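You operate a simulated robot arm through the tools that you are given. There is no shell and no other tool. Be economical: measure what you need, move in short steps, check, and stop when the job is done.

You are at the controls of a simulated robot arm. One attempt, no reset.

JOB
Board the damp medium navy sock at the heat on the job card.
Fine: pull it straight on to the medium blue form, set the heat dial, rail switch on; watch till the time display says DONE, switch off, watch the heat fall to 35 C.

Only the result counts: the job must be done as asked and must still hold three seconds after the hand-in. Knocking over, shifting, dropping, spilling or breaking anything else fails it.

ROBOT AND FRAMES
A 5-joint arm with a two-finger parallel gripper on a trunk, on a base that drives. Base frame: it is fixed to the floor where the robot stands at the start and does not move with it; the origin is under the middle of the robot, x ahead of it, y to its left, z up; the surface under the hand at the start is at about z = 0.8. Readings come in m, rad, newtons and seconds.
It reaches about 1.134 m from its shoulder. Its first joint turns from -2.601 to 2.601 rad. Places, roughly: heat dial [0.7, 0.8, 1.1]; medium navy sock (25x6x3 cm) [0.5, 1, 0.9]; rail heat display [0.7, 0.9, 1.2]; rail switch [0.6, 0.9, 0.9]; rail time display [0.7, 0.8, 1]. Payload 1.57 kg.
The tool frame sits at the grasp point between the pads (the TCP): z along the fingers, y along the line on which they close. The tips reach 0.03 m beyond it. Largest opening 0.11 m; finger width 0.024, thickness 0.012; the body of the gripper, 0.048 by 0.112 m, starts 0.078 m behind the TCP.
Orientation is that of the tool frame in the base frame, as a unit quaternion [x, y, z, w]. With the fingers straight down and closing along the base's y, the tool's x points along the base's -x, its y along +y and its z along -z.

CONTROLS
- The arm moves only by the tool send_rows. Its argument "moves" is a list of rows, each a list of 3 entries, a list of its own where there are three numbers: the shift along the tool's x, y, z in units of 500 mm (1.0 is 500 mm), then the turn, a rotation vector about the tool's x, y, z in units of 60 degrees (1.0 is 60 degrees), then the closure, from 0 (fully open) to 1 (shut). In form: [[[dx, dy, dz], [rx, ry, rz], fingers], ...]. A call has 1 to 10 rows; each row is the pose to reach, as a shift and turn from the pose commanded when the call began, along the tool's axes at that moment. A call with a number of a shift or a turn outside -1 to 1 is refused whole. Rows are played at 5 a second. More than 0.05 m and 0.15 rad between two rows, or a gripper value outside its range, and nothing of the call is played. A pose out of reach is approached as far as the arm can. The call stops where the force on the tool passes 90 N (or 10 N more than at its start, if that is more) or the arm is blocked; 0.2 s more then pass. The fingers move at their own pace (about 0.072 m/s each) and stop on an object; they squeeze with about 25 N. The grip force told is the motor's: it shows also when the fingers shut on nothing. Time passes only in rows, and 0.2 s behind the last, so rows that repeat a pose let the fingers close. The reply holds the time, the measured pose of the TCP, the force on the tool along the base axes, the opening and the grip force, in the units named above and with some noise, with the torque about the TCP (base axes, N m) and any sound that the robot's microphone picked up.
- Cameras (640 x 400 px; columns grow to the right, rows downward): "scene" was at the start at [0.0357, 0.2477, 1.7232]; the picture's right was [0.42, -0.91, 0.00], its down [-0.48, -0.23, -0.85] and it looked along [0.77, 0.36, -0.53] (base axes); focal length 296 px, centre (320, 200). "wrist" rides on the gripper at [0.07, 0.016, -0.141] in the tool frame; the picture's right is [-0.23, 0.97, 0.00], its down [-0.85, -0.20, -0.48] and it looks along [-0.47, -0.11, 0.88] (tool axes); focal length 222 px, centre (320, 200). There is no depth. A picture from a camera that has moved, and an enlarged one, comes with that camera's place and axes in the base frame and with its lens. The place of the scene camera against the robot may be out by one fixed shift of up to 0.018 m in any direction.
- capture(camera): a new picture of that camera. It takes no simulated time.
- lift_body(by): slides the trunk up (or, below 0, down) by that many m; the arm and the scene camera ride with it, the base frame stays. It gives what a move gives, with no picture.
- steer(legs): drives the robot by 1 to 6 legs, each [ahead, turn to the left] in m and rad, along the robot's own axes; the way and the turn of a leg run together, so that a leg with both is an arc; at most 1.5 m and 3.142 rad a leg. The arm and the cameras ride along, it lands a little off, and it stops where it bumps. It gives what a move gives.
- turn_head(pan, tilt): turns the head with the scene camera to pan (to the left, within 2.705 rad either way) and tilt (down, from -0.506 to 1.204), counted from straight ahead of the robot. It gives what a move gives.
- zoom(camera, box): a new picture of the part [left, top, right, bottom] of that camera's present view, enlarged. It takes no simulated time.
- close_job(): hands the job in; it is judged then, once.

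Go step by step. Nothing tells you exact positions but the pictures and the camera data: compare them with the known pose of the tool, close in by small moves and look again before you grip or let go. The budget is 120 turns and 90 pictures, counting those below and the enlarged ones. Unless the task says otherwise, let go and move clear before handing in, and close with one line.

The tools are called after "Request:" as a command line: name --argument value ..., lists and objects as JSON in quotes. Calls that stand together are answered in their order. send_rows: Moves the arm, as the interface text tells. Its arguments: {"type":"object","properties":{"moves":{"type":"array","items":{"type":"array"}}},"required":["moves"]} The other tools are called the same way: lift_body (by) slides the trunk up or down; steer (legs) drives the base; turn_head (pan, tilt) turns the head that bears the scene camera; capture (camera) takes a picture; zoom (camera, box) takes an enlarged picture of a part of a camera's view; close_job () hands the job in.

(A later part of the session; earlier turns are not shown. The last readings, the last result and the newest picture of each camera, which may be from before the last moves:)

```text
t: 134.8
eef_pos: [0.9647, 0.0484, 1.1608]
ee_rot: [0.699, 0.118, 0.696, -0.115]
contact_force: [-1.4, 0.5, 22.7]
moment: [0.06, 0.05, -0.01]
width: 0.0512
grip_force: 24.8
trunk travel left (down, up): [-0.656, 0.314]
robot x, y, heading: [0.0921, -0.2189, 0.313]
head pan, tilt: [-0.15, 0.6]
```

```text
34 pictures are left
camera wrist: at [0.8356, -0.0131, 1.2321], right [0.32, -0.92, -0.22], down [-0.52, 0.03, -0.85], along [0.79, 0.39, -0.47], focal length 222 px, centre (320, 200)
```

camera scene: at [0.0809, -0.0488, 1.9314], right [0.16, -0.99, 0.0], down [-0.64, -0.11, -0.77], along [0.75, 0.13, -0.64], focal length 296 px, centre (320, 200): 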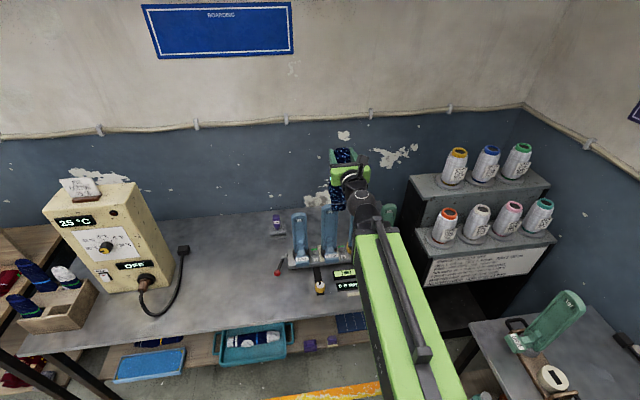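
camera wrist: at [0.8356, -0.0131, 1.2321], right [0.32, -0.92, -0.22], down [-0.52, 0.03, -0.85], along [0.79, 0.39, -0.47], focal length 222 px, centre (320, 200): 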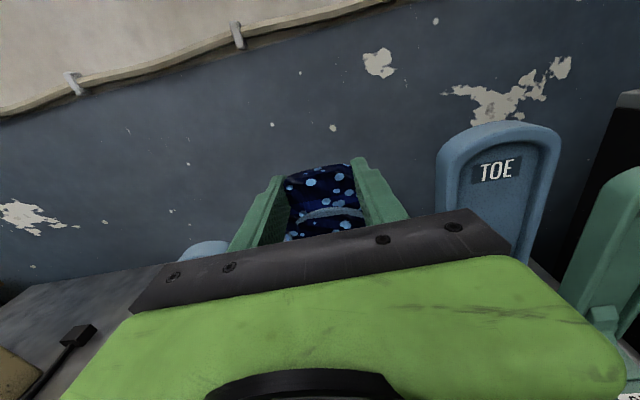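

Rigid contact again, so I'll release, raise, close the fingers and push the toe down from above.

Request:
send_rows --moves '[[[0, 0, 0], [0, 0, 0], 0.5], [[0, 0, 0], [0, 0, 0], 0.0], [[0, 0, 0], [0, 0, 0], 0.0], [[0, 0, 0], [0, 0, 0], 0.0]]'

Request:
lift_body --by 0.06

Request:
send_rows --moves '[[[0, 0, 0], [0, 0, 0], 0.5], [[0, 0, 0], [0, 0, 0], 1], [[0, 0, 0], [0, 0, 0], 1], [[0, 0, 0], [0, 0, 0], 1], [[0, 0, 0], [0, 0, 0], 1]]'

Request:
lift_body --by -0.025

Request:
lift_body --by -0.01

Request:
capture --camera "wrist"

```text
t: 135.8
eef_pos: [0.9669, 0.0483, 1.1593]
ee_rot: [0.7, 0.118, 0.695, -0.114]
contact_force: [0.3, -0.2, -0.1]
moment: [0.0, -0.02, 0.0]
width: 0.1103
grip_force: 0.1
trunk travel left (down, up): [-0.656, 0.314]
robot x, y, heading: [0.0906, -0.2173, 0.313]
head pan, tilt: [-0.15, 0.6]
```

```text
t: 136.8
eef_pos: [0.967, 0.0479, 1.219]
ee_rot: [0.699, 0.119, 0.695, -0.116]
contact_force: [-0.1, -0.8, 0.8]
moment: [0.0, -0.01, 0.01]
width: 0.1101
grip_force: 0.0
trunk travel left (down, up): [-0.716, 0.254]
robot x, y, heading: [0.087, -0.2131, 0.319]
head pan, tilt: [-0.15, 0.6]
```

```text
t: 138.0
eef_pos: [0.967, 0.0469, 1.2203]
ee_rot: [0.699, 0.118, 0.696, -0.114]
contact_force: [-0.7, 0.3, 0.3]
moment: [0.03, 0.0, -0.01]
width: 0.0002
grip_force: 22.1
trunk travel left (down, up): [-0.716, 0.254]
robot x, y, heading: [0.09, -0.2145, 0.315]
head pan, tilt: [-0.15, 0.6]
```

```text
t: 138.7
eef_pos: [0.9672, 0.0471, 1.1942]
ee_rot: [0.7, 0.118, 0.695, -0.114]
contact_force: [-0.2, -0.1, 1.7]
moment: [0.01, -0.03, -0.01]
width: 0.0
grip_force: 21.4
trunk travel left (down, up): [-0.691, 0.279]
robot x, y, heading: [0.0883, -0.2203, 0.323]
head pan, tilt: [-0.15, 0.6]
```

```text
t: 139.3
eef_pos: [0.9656, 0.047, 1.185]
ee_rot: [0.699, 0.118, 0.696, -0.114]
contact_force: [2.6, 0.6, 19.0]
moment: [0.12, -0.27, 0.0]
width: 0.0003
grip_force: 21.1
trunk travel left (down, up): [-0.681, 0.289]
robot x, y, heading: [0.0894, -0.2178, 0.318]
head pan, tilt: [-0.15, 0.6]
```

```text
33 pictures are left
camera wrist: at [0.8367, -0.013, 1.2568], right [0.32, -0.92, -0.22], down [-0.52, 0.03, -0.85], along [0.79, 0.38, -0.47], focal length 222 px, centre (320, 200)
```

wrist: 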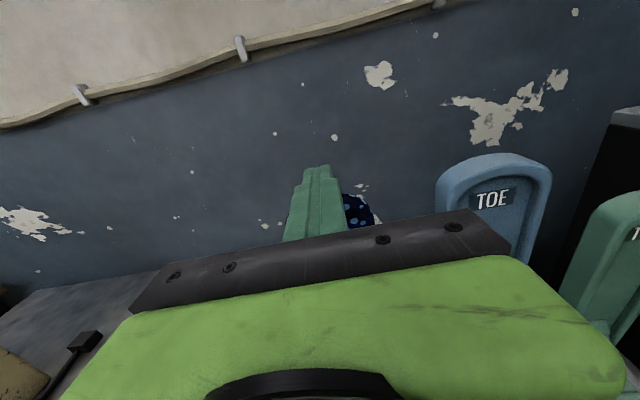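

Contact with the toe (19 N). Pushing further in small steps.

Request:
lift_body --by -0.006

Request:
lift_body --by -0.006

Request:
zoom --camera "scene" --box '[280, 150, 400, 260]'

```text
t: 139.8
eef_pos: [0.9595, 0.0445, 1.1868]
ee_rot: [0.697, 0.118, 0.698, -0.114]
contact_force: [3.2, 1.6, 78.3]
moment: [0.4, -1.16, -0.06]
width: 0.0
grip_force: 21.7
trunk travel left (down, up): [-0.675, 0.295]
robot x, y, heading: [0.0886, -0.2216, 0.316]
head pan, tilt: [-0.15, 0.6]
```

```text
t: 140.1
eef_pos: [0.9601, 0.045, 1.1858]
ee_rot: [0.697, 0.116, 0.698, -0.115]
contact_force: [0.8, 2.4, 78.4]
moment: [0.47, -1.11, -0.16]
width: 0.0
grip_force: 21.5
trunk travel left (down, up): [-0.675, 0.295]
robot x, y, heading: [0.089, -0.2187, 0.321]
head pan, tilt: [-0.15, 0.6]
stopped: the force on the tool passed its limit at 97 N (the readings are from after the stop); the commanded pose is now the measured one
```

```text
3.64 times, centred on (340, 205) of scene
camera zoom: at [0.0736, -0.0509, 1.6631], right [0.16, -0.99, 0.0], down [-0.55, -0.09, -0.83], along [0.82, 0.14, -0.56], focal length 1077 px, centre (247, 182)
```

zoom: 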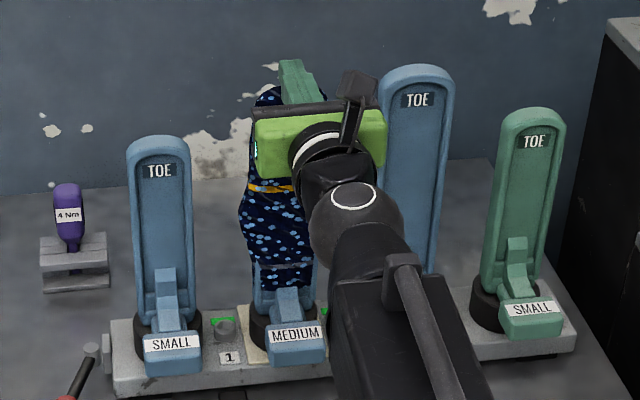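

It's stiff at the same height as before (toe ≈ 1.18), so the sock appears to be at its stop. I'll raise, swing aside and inspect closely.

Request:
lift_body --by 0.1

Request:
send_rows --moves '[[[0, 0, -0.09], [0, 0, 0], 0.8], [[0, 0, -0.18], [0, 0, 0], 0.8], [[0, 0.0924, -0.2], [-0.0573, 0, 0], 0.8], [[0, 0.1844, -0.21], [-0.1146, 0, 0], 0.8], [[0, 0.2757, -0.222], [-0.1719, 0, 0], 0.8], [[0, 0.366, -0.242], [-0.2292, 0, 0], 0.8], [[0, 0.4551, -0.266], [-0.2865, 0, 0], 0.8], [[0, 0.5425, -0.296], [-0.3438, 0, 0], 0.8]]'

Request:
zoom --camera "scene" --box '[300, 160, 360, 260]'

```text
t: 141.5
eef_pos: [0.9672, 0.0477, 1.2785]
ee_rot: [0.699, 0.117, 0.696, -0.114]
contact_force: [-0.2, 0.0, -0.4]
moment: [-0.02, 0.0, 0.01]
width: 0.0
grip_force: 21.2
trunk travel left (down, up): [-0.775, 0.195]
robot x, y, heading: [0.0914, -0.2193, 0.316]
head pan, tilt: [-0.15, 0.6]
```

```text
t: 143.3
eef_pos: [0.9137, -0.2578, 1.28]
ee_rot: [0.708, -0.009, 0.706, 0.012]
contact_force: [0.4, -1.2, -0.6]
moment: [-0.03, 0.01, 0.04]
width: 0.0221
grip_force: 0.1
trunk travel left (down, up): [-0.775, 0.195]
robot x, y, heading: [0.0866, -0.2174, 0.311]
head pan, tilt: [-0.15, 0.6]
```

```text
4.00 times, centred on (330, 210) of scene
camera zoom: at [0.084, -0.0487, 1.7625], right [0.16, -0.99, 0.0], down [-0.56, -0.09, -0.83], along [0.81, 0.14, -0.56], focal length 1184 px, centre (280, 160)
```

zoom: 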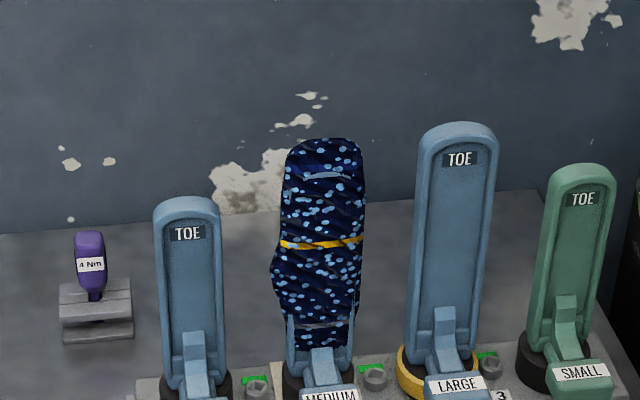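

Request:
zoom --camera "scene" --box '[315, 225, 355, 265]'

Request:
zoom --camera "scene" --box '[310, 185, 360, 225]'

```text
10.00 times, centred on (335, 245) of scene
camera zoom: at [0.084, -0.0487, 1.7625], right [0.16, -0.99, 0.0], down [-0.56, -0.09, -0.83], along [0.81, 0.14, -0.56], focal length 2961 px, centre (170, -250)
```

zoom: 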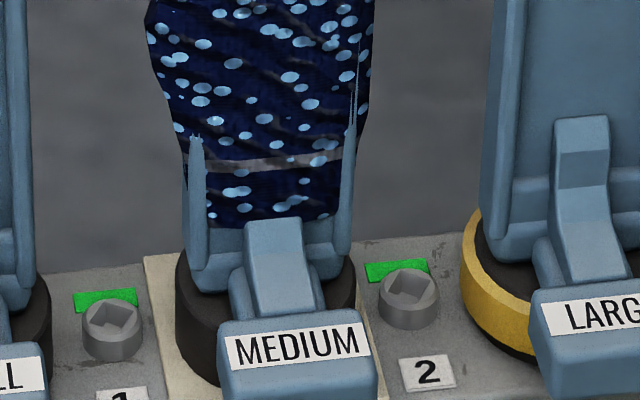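

```text
10.00 times, centred on (335, 205) of scene
camera zoom: at [0.084, -0.0487, 1.7625], right [0.16, -0.99, 0.0], down [-0.56, -0.09, -0.83], along [0.81, 0.14, -0.56], focal length 2961 px, centre (170, 150)
```

zoom: 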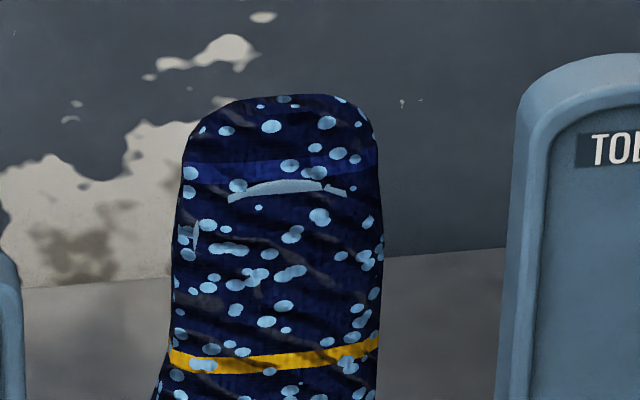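

The close-up shows the cuff seated right at the form's base shoulder and straight; the sock is fully on. Now to the heater: dial at about (0.685, 0.855, 1.078), switch at about (0.658, 0.936, 0.911). I'll raise the trunk, centre the arm and drive.

Request:
lift_body --by 0.18

Request:
send_rows --moves '[[[0, -0.0924, -0.0028], [0.0573, 0, 0], 0.8], [[0, -0.1844, -0.0111], [0.1146, 0, 0], 0.8], [[0, -0.2757, -0.0249], [0.1719, 0, 0], 0.8], [[0, -0.366, -0.0442], [0.2292, 0, 0], 0.8], [[0, -0.4551, -0.0688], [0.2865, 0, 0], 0.8], [[0, -0.5425, -0.0988], [0.3438, 0, 0], 0.8]]'

Request:
steer --legs '[[0, 0.35]]'

Request:
steer --legs '[[0, 0.35]]'

Request:
steer --legs '[[0, 0.35]]'

Request:
steer --legs '[[0, 0.35]]'

```text
t: 145.3
eef_pos: [0.913, -0.2572, 1.4596]
ee_rot: [0.708, -0.009, 0.706, 0.014]
contact_force: [0.0, -0.7, -0.8]
moment: [0.02, -0.04, -0.01]
width: 0.022
grip_force: 0.0
trunk travel left (down, up): [-0.955, 0.015]
robot x, y, heading: [0.0869, -0.2168, 0.314]
head pan, tilt: [-0.15, 0.6]
```

```text
t: 146.7
eef_pos: [0.8711, 0.0155, 1.4588]
ee_rot: [0.699, 0.118, 0.696, -0.114]
contact_force: [0.5, -0.3, -0.2]
moment: [0.0, 0.02, 0.02]
width: 0.0222
grip_force: 0.1
trunk travel left (down, up): [-0.955, 0.015]
robot x, y, heading: [0.0894, -0.2158, 0.312]
head pan, tilt: [-0.15, 0.6]
```

```text
t: 148.2
eef_pos: [0.7476, 0.2699, 1.4602]
ee_rot: [0.668, 0.237, 0.666, -0.233]
contact_force: [0.6, -0.7, -0.4]
moment: [-0.03, -0.03, 0.04]
width: 0.0218
grip_force: 0.1
trunk travel left (down, up): [-0.955, 0.015]
robot x, y, heading: [0.0853, -0.2068, 0.654]
head pan, tilt: [-0.15, 0.6]
```

```text
t: 149.6
eef_pos: [0.5442, 0.4687, 1.4589]
ee_rot: [0.617, 0.35, 0.615, -0.345]
contact_force: [0.7, -0.4, 0.5]
moment: [-0.01, 0.0, 0.05]
width: 0.0221
grip_force: 0.0
trunk travel left (down, up): [-0.955, 0.015]
robot x, y, heading: [0.0741, -0.2041, 0.99]
head pan, tilt: [-0.15, 0.6]
```

```text
t: 151.1
eef_pos: [0.2813, 0.5866, 1.4591]
ee_rot: [0.546, 0.453, 0.546, -0.446]
contact_force: [0.2, 0.5, 0.1]
moment: [-0.01, -0.01, 0.0]
width: 0.0219
grip_force: 0.0
trunk travel left (down, up): [-0.955, 0.015]
robot x, y, heading: [0.0667, -0.2015, 1.328]
head pan, tilt: [-0.15, 0.6]
```

```text
t: 152.6
eef_pos: [0.0016, 0.6124, 1.46]
ee_rot: [0.459, 0.541, 0.458, -0.536]
contact_force: [1.7, 0.4, -0.7]
moment: [-0.05, 0.02, 0.12]
width: 0.0219
grip_force: 0.1
trunk travel left (down, up): [-0.955, 0.015]
robot x, y, heading: [0.0588, -0.2038, 1.676]
head pan, tilt: [-0.15, 0.6]
```

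Request:
steer --legs '[[0, 0.25], [0.45, 0], [0.43, 0]]'

Request:
steer --legs '[[0, -0.35]]'

Request:
steer --legs '[[0, -0.35]]'

Request:
steer --legs '[[0, -0.35]]'

Request:
steer --legs '[[0, -0.3]]'

```text
t: 158.4
eef_pos: [-0.5074, 1.4007, 1.4583]
ee_rot: [0.388, 0.595, 0.388, -0.588]
contact_force: [-0.1, 0.5, -0.1]
moment: [0.02, -0.03, -0.01]
width: 0.0222
grip_force: 0.0
trunk travel left (down, up): [-0.955, 0.015]
robot x, y, heading: [-0.2488, 0.6204, 1.922]
head pan, tilt: [-0.15, 0.6]
```

```text
t: 159.9
eef_pos: [-0.2221, 1.4392, 1.4604]
ee_rot: [0.485, 0.516, 0.486, -0.512]
contact_force: [-0.7, -0.2, 0.5]
moment: [0.02, -0.01, -0.06]
width: 0.0222
grip_force: 0.0
trunk travel left (down, up): [-0.955, 0.015]
robot x, y, heading: [-0.2409, 0.6233, 1.583]
head pan, tilt: [-0.15, 0.6]
```

```text
t: 161.4
eef_pos: [0.0604, 1.3876, 1.4581]
ee_rot: [0.569, 0.425, 0.566, -0.419]
contact_force: [-0.1, 0.7, 0.0]
moment: [0.01, 0.01, -0.05]
width: 0.0217
grip_force: 0.1
trunk travel left (down, up): [-0.955, 0.015]
robot x, y, heading: [-0.2311, 0.6211, 1.243]
head pan, tilt: [-0.15, 0.6]
```

```text
t: 162.8
eef_pos: [0.3029, 1.2381, 1.4594]
ee_rot: [0.633, 0.318, 0.631, -0.315]
contact_force: [0.3, 0.4, 0.0]
moment: [0.03, 0.02, 0.02]
width: 0.0222
grip_force: 0.1
trunk travel left (down, up): [-0.955, 0.015]
robot x, y, heading: [-0.2228, 0.6136, 0.894]
head pan, tilt: [-0.15, 0.6]
```

```text
t: 164.2
eef_pos: [0.4628, 1.0577, 1.457]
ee_rot: [0.675, 0.221, 0.67, -0.217]
contact_force: [0.4, 0.6, -0.6]
moment: [0.06, -0.06, 0.03]
width: 0.0222
grip_force: 0.1
trunk travel left (down, up): [-0.955, 0.015]
robot x, y, heading: [-0.2187, 0.6054, 0.604]
head pan, tilt: [-0.15, 0.6]
```

Request:
steer --legs '[[0, -0.3]]'

Request:
turn_head --pan 0.0 --tilt 0.6

Request:
capture --camera "scene"

```text
t: 165.6
eef_pos: [0.5606, 0.8361, 1.4603]
ee_rot: [0.699, 0.118, 0.696, -0.113]
contact_force: [-0.5, 1.3, 0.7]
moment: [0.01, -0.01, -0.11]
width: 0.0221
grip_force: 0.0
trunk travel left (down, up): [-0.955, 0.015]
robot x, y, heading: [-0.2189, 0.6003, 0.311]
head pan, tilt: [-0.15, 0.6]
```

```text
t: 166.3
eef_pos: [0.5641, 0.8324, 1.4579]
ee_rot: [0.699, 0.117, 0.696, -0.114]
contact_force: [-0.2, -0.5, 0.2]
moment: [0.01, 0.0, 0.02]
width: 0.0221
grip_force: 0.0
trunk travel left (down, up): [-0.955, 0.015]
robot x, y, heading: [-0.2208, 0.5983, 0.309]
head pan, tilt: [0.0, 0.6]
```

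```text
28 pictures are left
camera scene: at [-0.2254, 0.782, 1.9424], right [0.3, -0.95, 0.0], down [-0.54, -0.17, -0.82], along [0.79, 0.25, -0.57], focal length 296 px, centre (320, 200)
```

scene: 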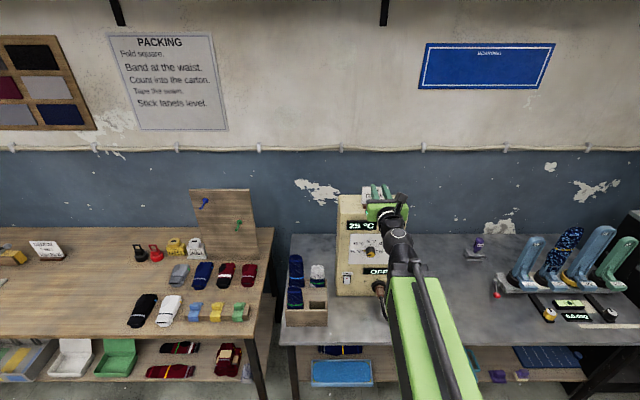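

Request:
zoom --camera "scene" --box '[330, 205, 410, 305]'

Request:
zoom --camera "scene" --box '[500, 210, 620, 310]'

```text
4.00 times, centred on (370, 255) of scene
camera zoom: at [-0.2254, 0.782, 1.9424], right [0.3, -0.95, 0.0], down [-0.54, -0.17, -0.82], along [0.79, 0.25, -0.57], focal length 1184 px, centre (120, -20)
```

zoom: 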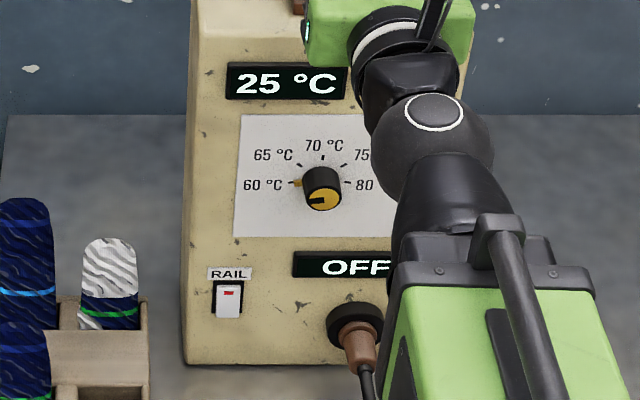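

```text
4.00 times, centred on (560, 260) of scene
camera zoom: at [-0.2254, 0.782, 1.9424], right [0.3, -0.95, 0.0], down [-0.54, -0.17, -0.82], along [0.79, 0.25, -0.57], focal length 1184 px, centre (-640, -40)
```

zoom: 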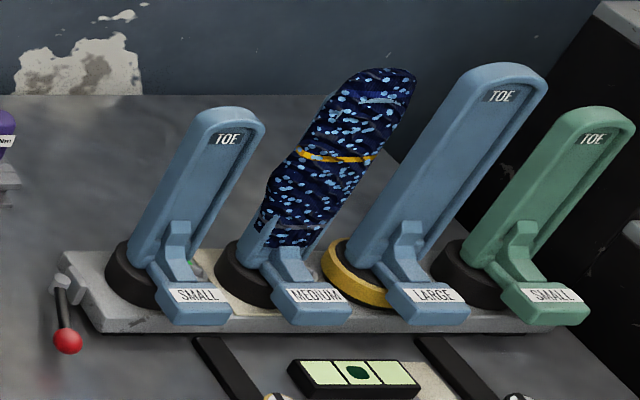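

Dial centre is at about (0.684, 0.855, 1.083), pointer at 60; 75 needs +135° clockwise. I'll shift right 1.7 cm, open, and lower to dial height.

Request:
send_rows --moves '[[[0, 0.018, 0], [-0.009, 0, 0], 0.3], [[0, 0.035, 0], [-0.018, 0, 0], 0.25], [[0, 0.035, 0], [-0.018, 0, 0], 0.25]]'

Request:
lift_body --by -0.375

Request:
capture --camera "wrist"

```text
t: 167.1
eef_pos: [0.5689, 0.8155, 1.459]
ee_rot: [0.701, 0.111, 0.696, -0.107]
contact_force: [0.3, -0.3, -0.3]
moment: [0.02, 0.0, -0.03]
width: 0.0827
grip_force: 0.1
trunk travel left (down, up): [-0.955, 0.015]
robot x, y, heading: [-0.2197, 0.5978, 0.309]
head pan, tilt: [0.0, 0.6]
```

```text
t: 170.7
eef_pos: [0.5696, 0.8164, 1.0832]
ee_rot: [0.701, 0.11, 0.696, -0.106]
contact_force: [0.9, 0.1, -0.4]
moment: [-0.02, 0.01, -0.03]
width: 0.0825
grip_force: 0.0
trunk travel left (down, up): [-0.58, 0.39]
robot x, y, heading: [-0.2195, 0.597, 0.308]
head pan, tilt: [0.0, 0.6]
```

```text
25 pictures are left
camera wrist: at [0.4394, 0.7582, 1.1546], right [0.29, -0.93, -0.22], down [-0.52, 0.04, -0.85], along [0.8, 0.37, -0.47], focal length 222 px, centre (320, 200)
```

wrist: 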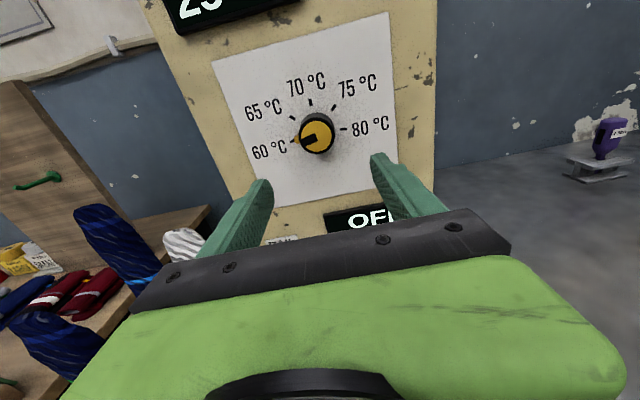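

The dial appears 1–2 cm above the tool line. I'll raise 1.2 cm, advance 4 cm and look again.

Request:
lift_body --by 0.012

Request:
send_rows --moves '[[[0, 0, 0.08], [0, 0, 0], 0.25]]'

Request:
zoom --camera "wrist" --box '[220, 60, 440, 220]'

Request:
zoom --camera "scene" --box '[330, 120, 430, 220]'

```text
t: 171.3
eef_pos: [0.5691, 0.8172, 1.0963]
ee_rot: [0.701, 0.111, 0.696, -0.106]
contact_force: [-0.3, -0.3, 0.6]
moment: [0.03, 0.01, 0.01]
width: 0.0827
grip_force: 0.0
trunk travel left (down, up): [-0.592, 0.378]
robot x, y, heading: [-0.222, 0.5996, 0.31]
head pan, tilt: [0.0, 0.6]
```

```text
t: 171.7
eef_pos: [0.6085, 0.8287, 1.0955]
ee_rot: [0.701, 0.11, 0.697, -0.106]
contact_force: [-0.7, -0.5, -0.8]
moment: [0.04, -0.04, -0.03]
width: 0.0824
grip_force: 0.0
trunk travel left (down, up): [-0.592, 0.378]
robot x, y, heading: [-0.2198, 0.6019, 0.309]
head pan, tilt: [0.0, 0.6]
```

```text
2.50 times, centred on (330, 140) of wrist
camera zoom: at [0.4782, 0.7716, 1.1665], right [0.29, -0.93, -0.22], down [-0.52, 0.04, -0.85], along [0.8, 0.37, -0.47], focal length 555 px, centre (295, 350)
```

zoom: 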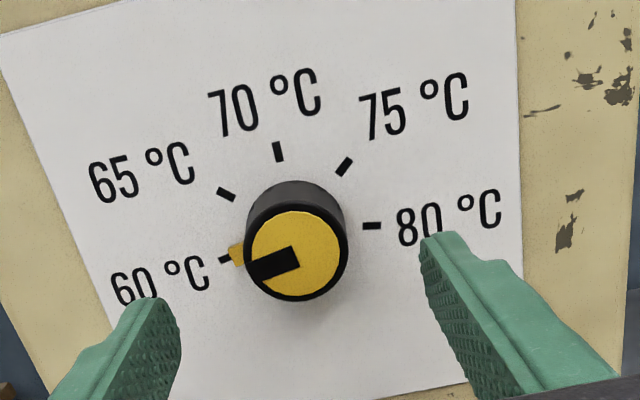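

```text
4.00 times, centred on (380, 170) of scene
camera zoom: at [-0.2262, 0.7819, 1.5794], right [0.3, -0.95, 0.0], down [-0.54, -0.17, -0.83], along [0.79, 0.25, -0.56], focal length 1184 px, centre (80, 320)
```

zoom: 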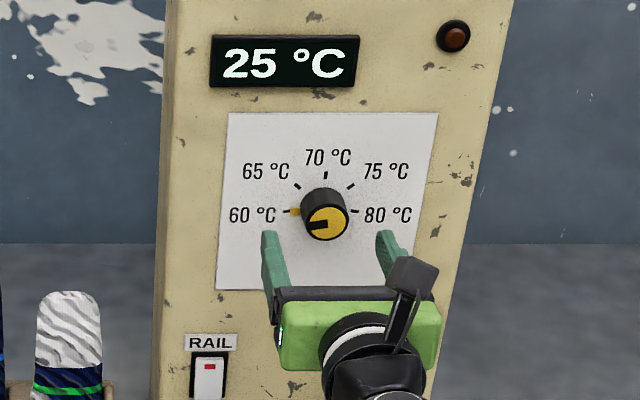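

Nearly aligned; raise 3 mm, advance 4 cm, and close on the knob.

Request:
lift_body --by 0.003

Request:
send_rows --moves '[[[0, 0.002, 0.04], [0, 0, 0], 0.25], [[0, 0.002, 0.08], [0, 0, 0], 0.25], [[0, 0.002, 0.08], [0, 0, 0], 0.6], [[0, 0.002, 0.08], [0, 0, 0], 1], [[0, 0.002, 0.08], [0, 0, 0], 1]]'

Request:
capture --camera "wrist"

```text
t: 172.2
eef_pos: [0.6077, 0.8279, 1.0981]
ee_rot: [0.701, 0.111, 0.696, -0.108]
contact_force: [0.6, 0.4, 0.0]
moment: [-0.01, 0.01, 0.04]
width: 0.0826
grip_force: 0.0
trunk travel left (down, up): [-0.595, 0.375]
robot x, y, heading: [-0.2204, 0.5981, 0.304]
head pan, tilt: [0.0, 0.6]
```

```text
t: 173.4
eef_pos: [0.6478, 0.8388, 1.0985]
ee_rot: [0.702, 0.112, 0.695, -0.108]
contact_force: [3.3, -1.0, 1.3]
moment: [0.12, -0.04, -0.07]
width: 0.0368
grip_force: 37.5
trunk travel left (down, up): [-0.595, 0.375]
robot x, y, heading: [-0.2209, 0.5986, 0.306]
head pan, tilt: [0.0, 0.6]
```

```text
22 pictures are left
camera wrist: at [0.5171, 0.7813, 1.1692], right [0.29, -0.93, -0.22], down [-0.52, 0.04, -0.85], along [0.8, 0.37, -0.48], focal length 222 px, centre (320, 200)
```

wrist: 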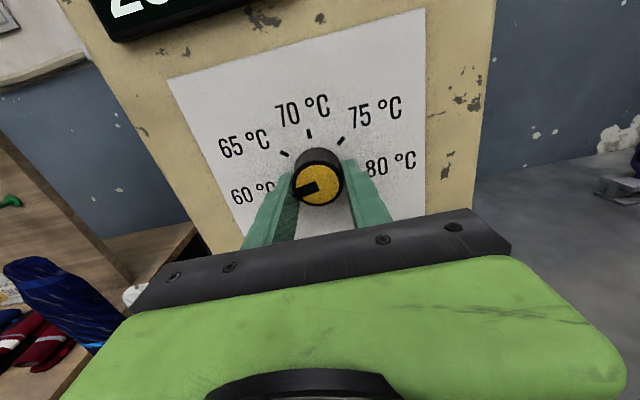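

Knob gripped. The tick spacing looks like 50°, so 60→75 is about 150° clockwise; I'll rotate in stages and check.

Request:
send_rows --moves '[[[0, 0, 0], [0, 0, 0.14], 1], [[0, 0, 0], [0, 0, 0.28], 1], [[0, 0, 0], [0, 0, 0.42], 1], [[0, 0, 0], [0, 0, 0.56], 1], [[0, 0, 0], [0, 0, 0.7], 1], [[0, 0, 0], [0, 0, 0.84], 1]]'

Request:
send_rows --moves '[[[0, 0, 0], [0, 0, 0.14], 1], [[0, 0, 0], [0, 0, 0.28], 1], [[0, 0, 0], [0, 0, 0.42], 1], [[0, 0, 0], [0, 0, 0.56], 1], [[0, 0, 0], [0, 0, 0.7], 1], [[0, 0, 0], [0, 0, 0.84], 1]]'

Request:
zoom --camera "scene" --box '[340, 120, 420, 200]'

```text
t: 174.8
eef_pos: [0.6444, 0.8455, 1.0992]
ee_rot: [0.682, -0.195, 0.583, -0.396]
contact_force: [16.6, 35.5, 36.8]
moment: [-0.16, -0.73, 0.76]
width: 0.0366
grip_force: 43.2
trunk travel left (down, up): [-0.595, 0.375]
robot x, y, heading: [-0.2193, 0.6023, 0.308]
head pan, tilt: [0.0, 0.6]
```

```text
t: 176.2
eef_pos: [0.6405, 0.8432, 1.1062]
ee_rot: [-0.523, 0.467, -0.368, 0.61]
contact_force: [-11.2, -0.4, 23.5]
moment: [0.17, -1.06, 1.15]
width: 0.0363
grip_force: 42.8
out of reach, approached as far as the arm can: row 5, 6
trunk travel left (down, up): [-0.595, 0.375]
robot x, y, heading: [-0.2208, 0.6016, 0.309]
head pan, tilt: [0.0, 0.6]
```

```text
5.00 times, centred on (380, 160) of scene
camera zoom: at [-0.2315, 0.7809, 1.5821], right [0.3, -0.95, 0.0], down [-0.54, -0.17, -0.83], along [0.79, 0.25, -0.56], focal length 1480 px, centre (20, 400)
```

zoom: 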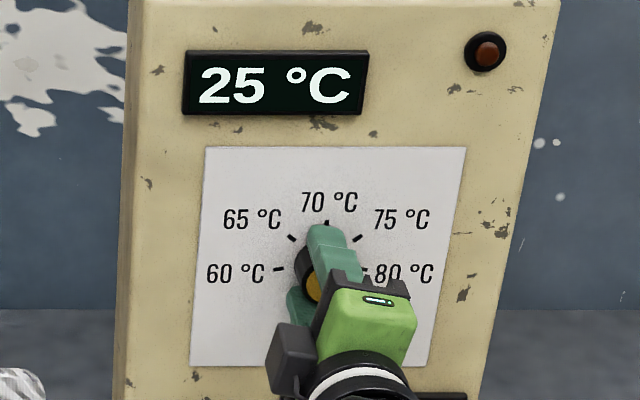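

The knob turned about 100°, and the spin hits a limit there. I'll release, back off, unwind, then look and regrip for the remaining turn.

Request:
send_rows --moves '[[[0, 0, 0], [0, 0, 0], 0.6], [[0, 0, 0], [0, 0, 0], 0.25], [[0, 0, 0], [0, 0, 0], 0.25], [[0, 0, -0.06], [0, 0, 0], 0.25], [[0, 0, -0.12], [0, 0, 0], 0.25]]'

Request:
send_rows --moves '[[[0, 0, 0], [0, 0, -0.14], 0.25], [[0, 0, 0], [0, 0, -0.28], 0.25], [[0, 0, 0], [0, 0, -0.42], 0.25], [[0, 0, 0], [0, 0, -0.56], 0.25], [[0, 0, 0], [0, 0, -0.7], 0.25], [[0, 0, 0], [0, 0, -0.84], 0.25]]'

Request:
send_rows --moves '[[[0, 0, 0], [0, 0, -0.14], 0.25], [[0, 0, 0], [0, 0, -0.28], 0.25], [[0, 0, 0], [0, 0, -0.42], 0.25], [[0, 0, 0], [0, 0, -0.56], 0.25], [[0, 0, 0], [0, 0, -0.7], 0.25], [[0, 0, 0], [0, 0, -0.84], 0.25]]'

Request:
zoom --camera "wrist" --box '[220, 60, 440, 220]'

Request:
zoom --camera "scene" --box '[340, 120, 420, 200]'

```text
t: 177.4
eef_pos: [0.585, 0.83, 1.1038]
ee_rot: [-0.526, 0.467, -0.367, 0.608]
contact_force: [0.4, 0.7, -0.7]
moment: [0.01, 0.0, -0.01]
width: 0.0825
grip_force: 0.1
out of reach, approached as far as the arm can: row 4, 5
trunk travel left (down, up): [-0.595, 0.375]
robot x, y, heading: [-0.2186, 0.5985, 0.306]
head pan, tilt: [0.0, 0.6]
```

```text
t: 178.8
eef_pos: [0.5871, 0.8308, 1.0992]
ee_rot: [0.681, -0.197, 0.586, -0.393]
contact_force: [-0.1, -0.5, -0.4]
moment: [0.03, 0.01, 0.02]
width: 0.0823
grip_force: 0.1
out of reach, approached as far as the arm can: row 3, 4, 5, 6
trunk travel left (down, up): [-0.595, 0.375]
robot x, y, heading: [-0.2206, 0.5996, 0.3]
head pan, tilt: [0.0, 0.6]
```

```text
t: 180.2
eef_pos: [0.5864, 0.8326, 1.0984]
ee_rot: [0.701, 0.112, 0.696, -0.105]
contact_force: [0.1, 0.2, -0.1]
moment: [0.0, 0.04, 0.03]
width: 0.0825
grip_force: 0.1
trunk travel left (down, up): [-0.595, 0.375]
robot x, y, heading: [-0.2229, 0.598, 0.311]
head pan, tilt: [0.0, 0.6]
```

```text
2.50 times, centred on (330, 140) of wrist
camera zoom: at [0.4561, 0.7743, 1.1696], right [0.3, -0.93, -0.22], down [-0.52, 0.04, -0.85], along [0.8, 0.37, -0.47], focal length 555 px, centre (295, 350)
```

zoom: 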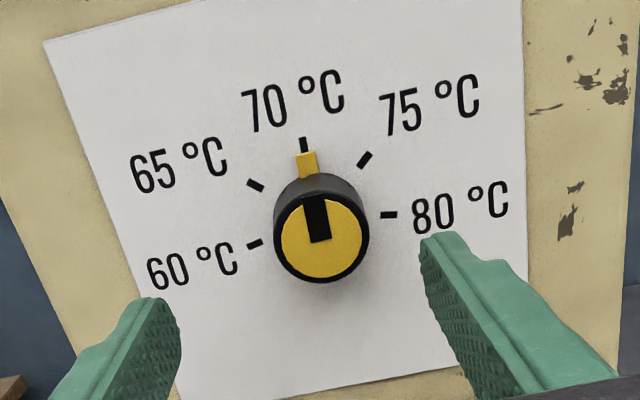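

```text
5.00 times, centred on (380, 160) of scene
camera zoom: at [-0.2263, 0.7819, 1.5824], right [0.3, -0.95, 0.0], down [-0.54, -0.17, -0.83], along [0.79, 0.25, -0.56], focal length 1480 px, centre (20, 400)
```

zoom: 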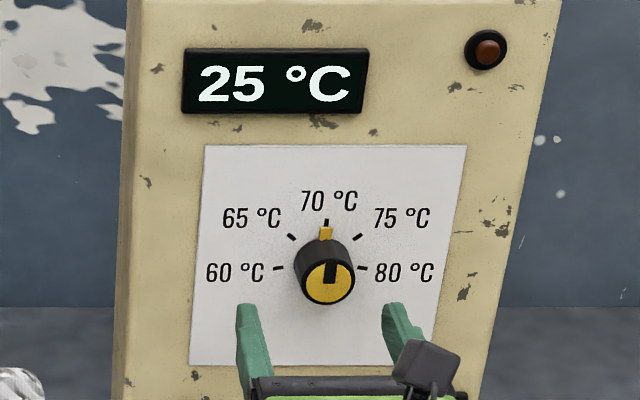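

The pointer is exactly at 70, confirming 50° spacing. I'll recentre (right 1.15 cm, up 0.6 cm), regrip and rotate 50° more.

Request:
lift_body --by 0.006

Request:
send_rows --moves '[[[0, 0.023, 0.02], [-0.0125, 0, 0], 0.25], [[0, 0.023, 0.08], [-0.0125, 0, 0], 0.25], [[0, 0.023, 0.12], [-0.0125, 0, 0], 0.25], [[0, 0.023, 0.12], [-0.0125, 0, 0], 0.6], [[0, 0.023, 0.12], [-0.0125, 0, 0], 1], [[0, 0.023, 0.12], [-0.0125, 0, 0], 1]]'

Request:
send_rows --moves '[[[0, 0, 0], [0, 0, 0.14], 1], [[0, 0, 0], [0, 0, 0.28], 1], [[0, 0, 0], [0, 0, 0.42], 1], [[0, 0, 0], [0, 0, 0.56], 1], [[0, 0, 0], [0, 0, 0.7], 1], [[0, 0, 0], [0, 0, 0.833], 1], [[0, 0, 0], [0, 0, 0.833], 1]]'

Request:
zoom --camera "wrist" --box '[200, 60, 420, 220]'

```text
t: 180.8
eef_pos: [0.587, 0.8329, 1.1048]
ee_rot: [0.701, 0.111, 0.697, -0.107]
contact_force: [0.1, 0.6, -0.6]
moment: [0.0, 0.02, -0.01]
width: 0.0824
grip_force: 0.0
trunk travel left (down, up): [-0.601, 0.369]
robot x, y, heading: [-0.2212, 0.6036, 0.306]
head pan, tilt: [0.0, 0.6]
```

```text
t: 182.2
eef_pos: [0.6462, 0.8379, 1.1054]
ee_rot: [0.701, 0.106, 0.698, -0.102]
contact_force: [2.2, -0.4, 1.9]
moment: [0.01, -0.08, -0.04]
width: 0.0377
grip_force: 37.6
trunk travel left (down, up): [-0.601, 0.369]
robot x, y, heading: [-0.2221, 0.6021, 0.306]
head pan, tilt: [0.0, 0.6]
```

```text
t: 183.8
eef_pos: [0.6457, 0.8385, 1.1053]
ee_rot: [0.68, -0.202, 0.589, -0.386]
contact_force: [-15.9, -7.0, -9.1]
moment: [-0.13, 0.49, 0.18]
width: 0.0374
grip_force: 44.0
trunk travel left (down, up): [-0.601, 0.369]
robot x, y, heading: [-0.2177, 0.5994, 0.307]
head pan, tilt: [0.0, 0.6]
```

```text
2.50 times, centred on (310, 140) of wrist
camera zoom: at [0.5286, 0.7371, 1.1388], right [0.13, -0.44, -0.89], down [-0.69, 0.61, -0.4], along [0.71, 0.66, -0.22], focal length 555 px, centre (345, 350)
```

zoom: 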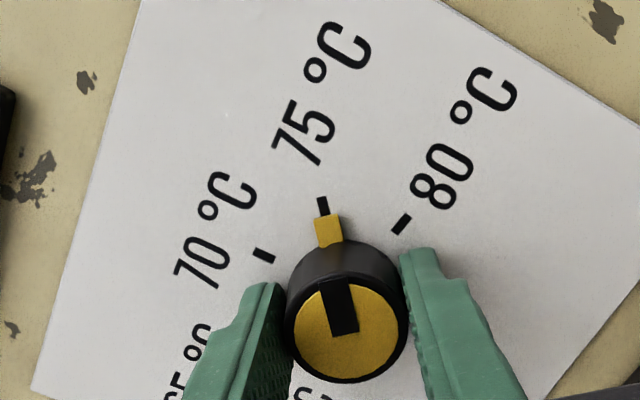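

The pointer now sits on 75 °C. Releasing, backing off and unwinding.

Request:
send_rows --moves '[[[0, 0, 0], [0, 0, 0], 0.6], [[0, 0, 0], [0, 0, 0], 0.25], [[0, 0, 0], [0, 0, 0], 0.25], [[0, 0, -0.06], [0, 0, 0], 0.25], [[0, 0, -0.12], [0, 0, 0], 0.25]]'

Request:
send_rows --moves '[[[0, 0, 0], [0, 0, -0.14], 0.5], [[0, 0, 0], [0, 0, -0.28], 0.6], [[0, 0, 0], [0, 0, -0.42], 0.7], [[0, 0, 0], [0, 0, -0.56], 0.8], [[0, 0, 0], [0, 0, -0.7], 1], [[0, 0, 0], [0, 0, -0.833], 1]]'

Request:
zoom --camera "scene" --box '[320, 110, 440, 250]'

```text
t: 185.0
eef_pos: [0.5887, 0.8207, 1.1059]
ee_rot: [0.68, -0.201, 0.59, -0.387]
contact_force: [0.1, 0.2, -0.6]
moment: [0.03, -0.02, 0.0]
width: 0.0825
grip_force: 0.0
trunk travel left (down, up): [-0.601, 0.369]
robot x, y, heading: [-0.2205, 0.6038, 0.306]
head pan, tilt: [0.0, 0.6]
```

```text
t: 186.4
eef_pos: [0.5891, 0.8224, 1.1032]
ee_rot: [0.702, 0.107, 0.697, -0.1]
contact_force: [-0.4, -1.1, 0.5]
moment: [-0.01, 0.04, -0.01]
width: 0.0
grip_force: 21.5
trunk travel left (down, up): [-0.601, 0.369]
robot x, y, heading: [-0.2205, 0.6015, 0.31]
head pan, tilt: [0.0, 0.6]
```

```text
2.86 times, centred on (380, 180) of scene
camera zoom: at [-0.2263, 0.7819, 1.5884], right [0.3, -0.95, 0.0], down [-0.54, -0.17, -0.83], along [0.79, 0.25, -0.56], focal length 846 px, centre (149, 257)
```

zoom: 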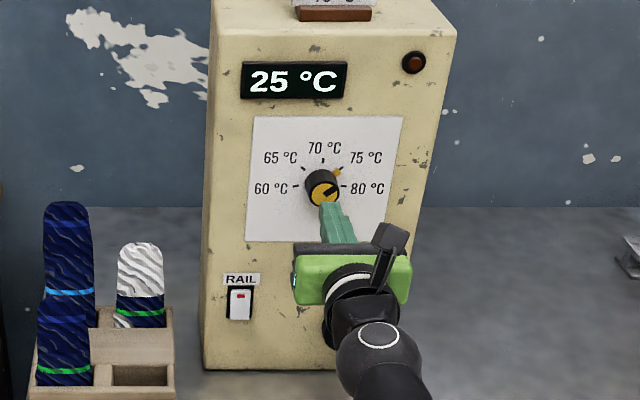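

Dial set at 75. Next, the rail switch at about (0.657, 0.934, 0.925). I'll move in front of it with fingers closed and look.

Request:
send_rows --moves '[[[0, -0.078, 0.004], [0.05, 0, 0], 1], [[0, -0.157, 0.014], [0.101, 0, 0], 1]]'

Request:
lift_body --by -0.16

Request:
capture --camera "wrist"

Request:
zoom --camera "scene" --box '[330, 110, 400, 190]'

```text
t: 187.0
eef_pos: [0.5713, 0.8995, 1.1045]
ee_rot: [0.695, 0.144, 0.69, -0.139]
contact_force: [-0.2, 0.4, -0.4]
moment: [0.01, 0.01, -0.02]
width: 0.0
grip_force: 21.2
trunk travel left (down, up): [-0.601, 0.369]
robot x, y, heading: [-0.2214, 0.5982, 0.305]
head pan, tilt: [0.0, 0.6]
```

```text
t: 188.8
eef_pos: [0.5721, 0.8984, 0.9451]
ee_rot: [0.696, 0.143, 0.69, -0.139]
contact_force: [-0.6, 0.0, 0.0]
moment: [0.02, -0.01, 0.0]
width: 0.0
grip_force: 21.9
trunk travel left (down, up): [-0.441, 0.529]
robot x, y, heading: [-0.2182, 0.5988, 0.304]
head pan, tilt: [0.0, 0.6]
```

```text
16 pictures are left
camera wrist: at [0.448, 0.8294, 1.0156], right [0.38, -0.9, -0.22], down [-0.52, -0.01, -0.85], along [0.76, 0.44, -0.47], focal length 222 px, centre (320, 200)
```

wrist: 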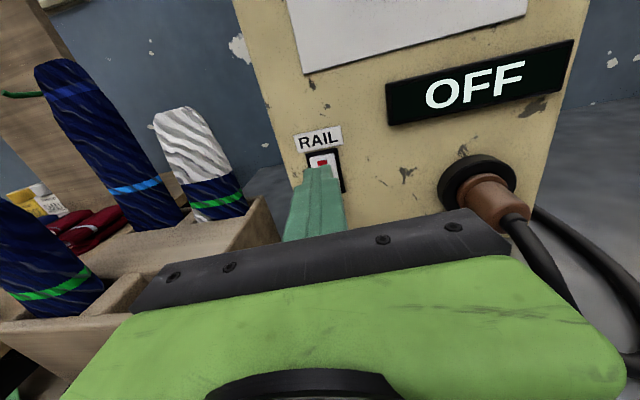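

```text
5.00 times, centred on (365, 150) of scene
camera zoom: at [-0.2264, 0.7819, 1.4284], right [0.3, -0.95, 0.0], down [-0.54, -0.17, -0.83], along [0.79, 0.25, -0.56], focal length 1480 px, centre (95, 450)
```

zoom: 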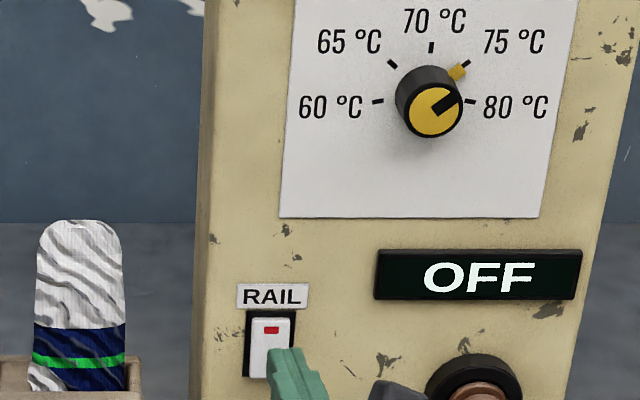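

The finger line points near the switch's upper half (red mark). I'll lower 5 mm and press gently there.

Request:
lift_body --by -0.005

Request:
send_rows --moves '[[[0, 0, 0.05], [0, 0, 0], 1], [[0, 0, 0.09], [0, 0, 0], 1], [[0, 0, 0.1], [0, 0, 0], 1]]'

Request:
send_rows --moves '[[[0, 0, 0.008], [0, 0, 0], 1], [[0, 0, 0.016], [0, 0, 0], 1]]'

Request:
capture --camera "wrist"

```text
t: 189.3
eef_pos: [0.5726, 0.899, 0.9394]
ee_rot: [0.696, 0.143, 0.69, -0.139]
contact_force: [-0.5, 0.1, 1.1]
moment: [0.0, -0.01, -0.02]
width: 0.0002
grip_force: 20.9
trunk travel left (down, up): [-0.436, 0.534]
robot x, y, heading: [-0.2179, 0.5997, 0.307]
head pan, tilt: [0.0, 0.6]
```

```text
t: 190.1
eef_pos: [0.6104, 0.9152, 0.939]
ee_rot: [0.696, 0.143, 0.69, -0.139]
contact_force: [-26.4, -11.6, -17.5]
moment: [-0.18, 0.84, -0.33]
width: 0.0
grip_force: 21.0
trunk travel left (down, up): [-0.436, 0.534]
robot x, y, heading: [-0.2171, 0.604, 0.308]
head pan, tilt: [0.0, 0.6]
stopped in row 3: the force on the tool passed its limit at 105 N (the readings are from after the stop); the commanded pose is now the measured one
```

```text
t: 190.5
eef_pos: [0.6118, 0.9142, 0.9389]
ee_rot: [0.696, 0.143, 0.689, -0.139]
contact_force: [-25.0, -11.7, -14.0]
moment: [-0.17, 0.73, -0.3]
width: 0.0
grip_force: 21.8
trunk travel left (down, up): [-0.436, 0.534]
robot x, y, heading: [-0.2208, 0.5969, 0.31]
head pan, tilt: [0.0, 0.6]
stopped in row 2: the force on the tool passed its limit at 107 N (the readings are from after the stop); the commanded pose is now the measured one
```

```text
14 pictures are left
camera wrist: at [0.4876, 0.8457, 1.0112], right [0.38, -0.9, -0.22], down [-0.52, -0.01, -0.85], along [0.76, 0.44, -0.47], focal length 222 px, centre (320, 200)
```

wrist: 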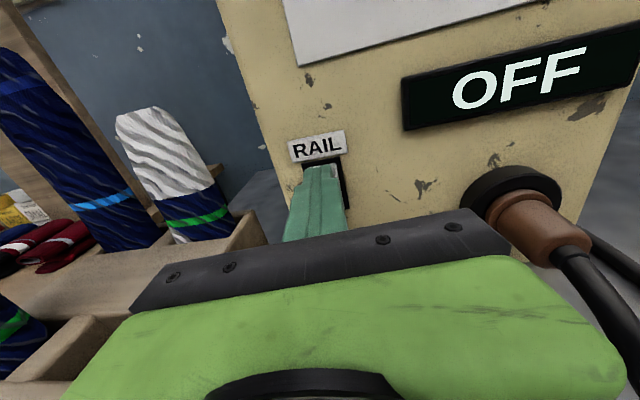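

The top half is already in, so the lower half must be pressed. Backing off, lowering 2.6 cm, and pressing in tiny steps.

Request:
send_rows --moves '[[[0, 0, -0.05], [0, 0, 0], 1]]'

Request:
lift_body --by -0.026

Request:
send_rows --moves '[[[0, 0, 0.02], [0, 0, 0], 1], [[0, 0, 0.026], [0, 0, 0], 1], [[0, 0, 0.032], [0, 0, 0], 1], [[0, 0, 0.038], [0, 0, 0], 1], [[0, 0, 0.042], [0, 0, 0], 1]]'

Request:
zoom --camera "scene" --box '[330, 60, 430, 190]'

```text
t: 190.9
eef_pos: [0.59, 0.9071, 0.9396]
ee_rot: [0.696, 0.144, 0.689, -0.141]
contact_force: [0.3, -0.4, 0.9]
moment: [-0.02, -0.02, 0.03]
width: 0.0001
grip_force: 21.2
trunk travel left (down, up): [-0.436, 0.534]
robot x, y, heading: [-0.2197, 0.5996, 0.304]
head pan, tilt: [0.0, 0.6]
```

```text
t: 191.7
eef_pos: [0.5911, 0.9058, 0.9126]
ee_rot: [0.696, 0.143, 0.69, -0.14]
contact_force: [0.2, 0.3, -0.5]
moment: [0.03, -0.01, 0.01]
width: 0.0
grip_force: 21.2
trunk travel left (down, up): [-0.41, 0.56]
robot x, y, heading: [-0.2194, 0.6005, 0.308]
head pan, tilt: [0.0, 0.6]
```

```text
t: 192.8
eef_pos: [0.6095, 0.9141, 0.9123]
ee_rot: [0.696, 0.143, 0.69, -0.14]
contact_force: [-1.2, -1.1, -0.2]
moment: [0.02, 0.05, -0.02]
width: 0.0
grip_force: 21.4
trunk travel left (down, up): [-0.41, 0.56]
robot x, y, heading: [-0.2179, 0.6, 0.306]
head pan, tilt: [0.0, 0.6]
```

```text
3.08 times, centred on (380, 125) of scene
camera zoom: at [-0.227, 0.7816, 1.3974], right [0.3, -0.95, 0.0], down [-0.54, -0.17, -0.83], along [0.79, 0.25, -0.56], focal length 911 px, centre (135, 431)
```

zoom: 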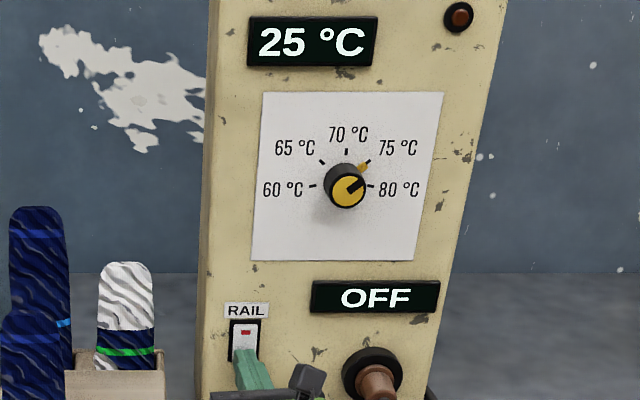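

Request:
send_rows --moves '[[[0, 0, 0.004], [0, 0, 0], 1], [[0, 0, 0.008], [0, 0, 0], 1], [[0, 0, 0.012], [0, 0, 0], 1], [[0, 0, 0.016], [0, 0, 0], 1], [[0, 0, 0.02], [0, 0, 0], 1]]'

Request:
zoom --camera "scene" --box '[330, 60, 430, 190]'

```text
t: 193.7
eef_pos: [0.6102, 0.9157, 0.9137]
ee_rot: [0.696, 0.144, 0.689, -0.141]
contact_force: [-27.0, -12.5, -20.4]
moment: [0.08, 0.41, -0.34]
width: 0.0001
grip_force: 21.5
trunk travel left (down, up): [-0.41, 0.56]
robot x, y, heading: [-0.2199, 0.6005, 0.312]
head pan, tilt: [0.0, 0.6]
heard: click
stopped in row 4: the force on the tool passed its limit at 100 N (the readings are from after the stop); the commanded pose is now the measured one
```

```text
3.08 times, centred on (380, 125) of scene
camera zoom: at [-0.228, 0.781, 1.3976], right [0.3, -0.95, 0.0], down [-0.54, -0.17, -0.83], along [0.79, 0.25, -0.56], focal length 911 px, centre (135, 431)
```

zoom: 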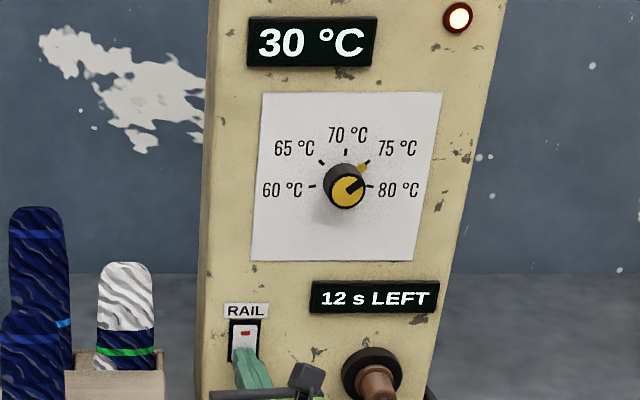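

Click: the rail is on, 30 °C and 12 s left. I'll back off, raise to the switch's upper half, and wait.

Request:
send_rows --moves '[[[0, 0, -0.05], [0, 0, 0], 1]]'

Request:
lift_body --by 0.026

Request:
send_rows --moves '[[[0, 0, 0], [0, 0, 0], 1], [[0, 0, 0], [0, 0, 0], 1], [[0, 0, 0], [0, 0, 0], 1], [[0, 0, 0], [0, 0, 0], 1], [[0, 0, 0], [0, 0, 0], 1], [[0, 0, 0], [0, 0, 0], 1], [[0, 0, 0], [0, 0, 0], 1], [[0, 0, 0], [0, 0, 0], 1], [[0, 0, 0], [0, 0, 0], 1], [[0, 0, 0], [0, 0, 0], 1]]'

Request:
send_rows --moves '[[[0, 0, 0], [0, 0, 0], 1], [[0, 0, 0], [0, 0, 0], 1], [[0, 0, 0], [0, 0, 0], 1], [[0, 0, 0], [0, 0, 0], 1], [[0, 0, 0], [0, 0, 0], 1], [[0, 0, 0], [0, 0, 0], 1], [[0, 0, 0], [0, 0, 0], 1], [[0, 0, 0], [0, 0, 0], 1], [[0, 0, 0], [0, 0, 0], 1], [[0, 0, 0], [0, 0, 0], 1]]'

Request:
zoom --camera "scene" --box '[330, 60, 430, 190]'

```text
t: 194.1
eef_pos: [0.5871, 0.9062, 0.9133]
ee_rot: [0.695, 0.144, 0.69, -0.141]
contact_force: [0.3, -0.4, 0.0]
moment: [0.0, -0.03, -0.01]
width: 0.0
grip_force: 20.9
trunk travel left (down, up): [-0.41, 0.56]
robot x, y, heading: [-0.2216, 0.6022, 0.311]
head pan, tilt: [0.0, 0.6]
```

```text
t: 194.8
eef_pos: [0.5882, 0.9059, 0.9384]
ee_rot: [0.696, 0.143, 0.69, -0.14]
contact_force: [-0.3, -0.2, -0.5]
moment: [-0.03, 0.02, 0.01]
width: 0.0
grip_force: 21.0
trunk travel left (down, up): [-0.436, 0.534]
robot x, y, heading: [-0.2193, 0.6003, 0.309]
head pan, tilt: [0.0, 0.6]
```

```text
t: 197.0
eef_pos: [0.5883, 0.9068, 0.9402]
ee_rot: [0.695, 0.144, 0.69, -0.141]
contact_force: [-0.3, 0.7, -0.8]
moment: [0.02, 0.0, 0.0]
width: 0.0
grip_force: 21.3
trunk travel left (down, up): [-0.436, 0.534]
robot x, y, heading: [-0.2223, 0.5986, 0.31]
head pan, tilt: [0.0, 0.6]
```

```text
t: 199.2
eef_pos: [0.588, 0.9052, 0.9391]
ee_rot: [0.695, 0.144, 0.69, -0.142]
contact_force: [-0.3, -0.1, -0.3]
moment: [0.01, -0.02, -0.05]
width: 0.0
grip_force: 21.9
trunk travel left (down, up): [-0.436, 0.534]
robot x, y, heading: [-0.2229, 0.5983, 0.309]
head pan, tilt: [0.0, 0.6]
```

```text
3.08 times, centred on (380, 125) of scene
camera zoom: at [-0.2273, 0.7816, 1.4234], right [0.3, -0.95, 0.0], down [-0.54, -0.17, -0.83], along [0.79, 0.25, -0.56], focal length 911 px, centre (135, 431)
```

zoom: 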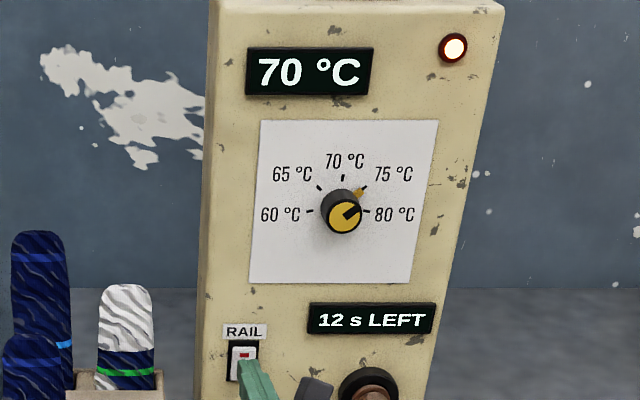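

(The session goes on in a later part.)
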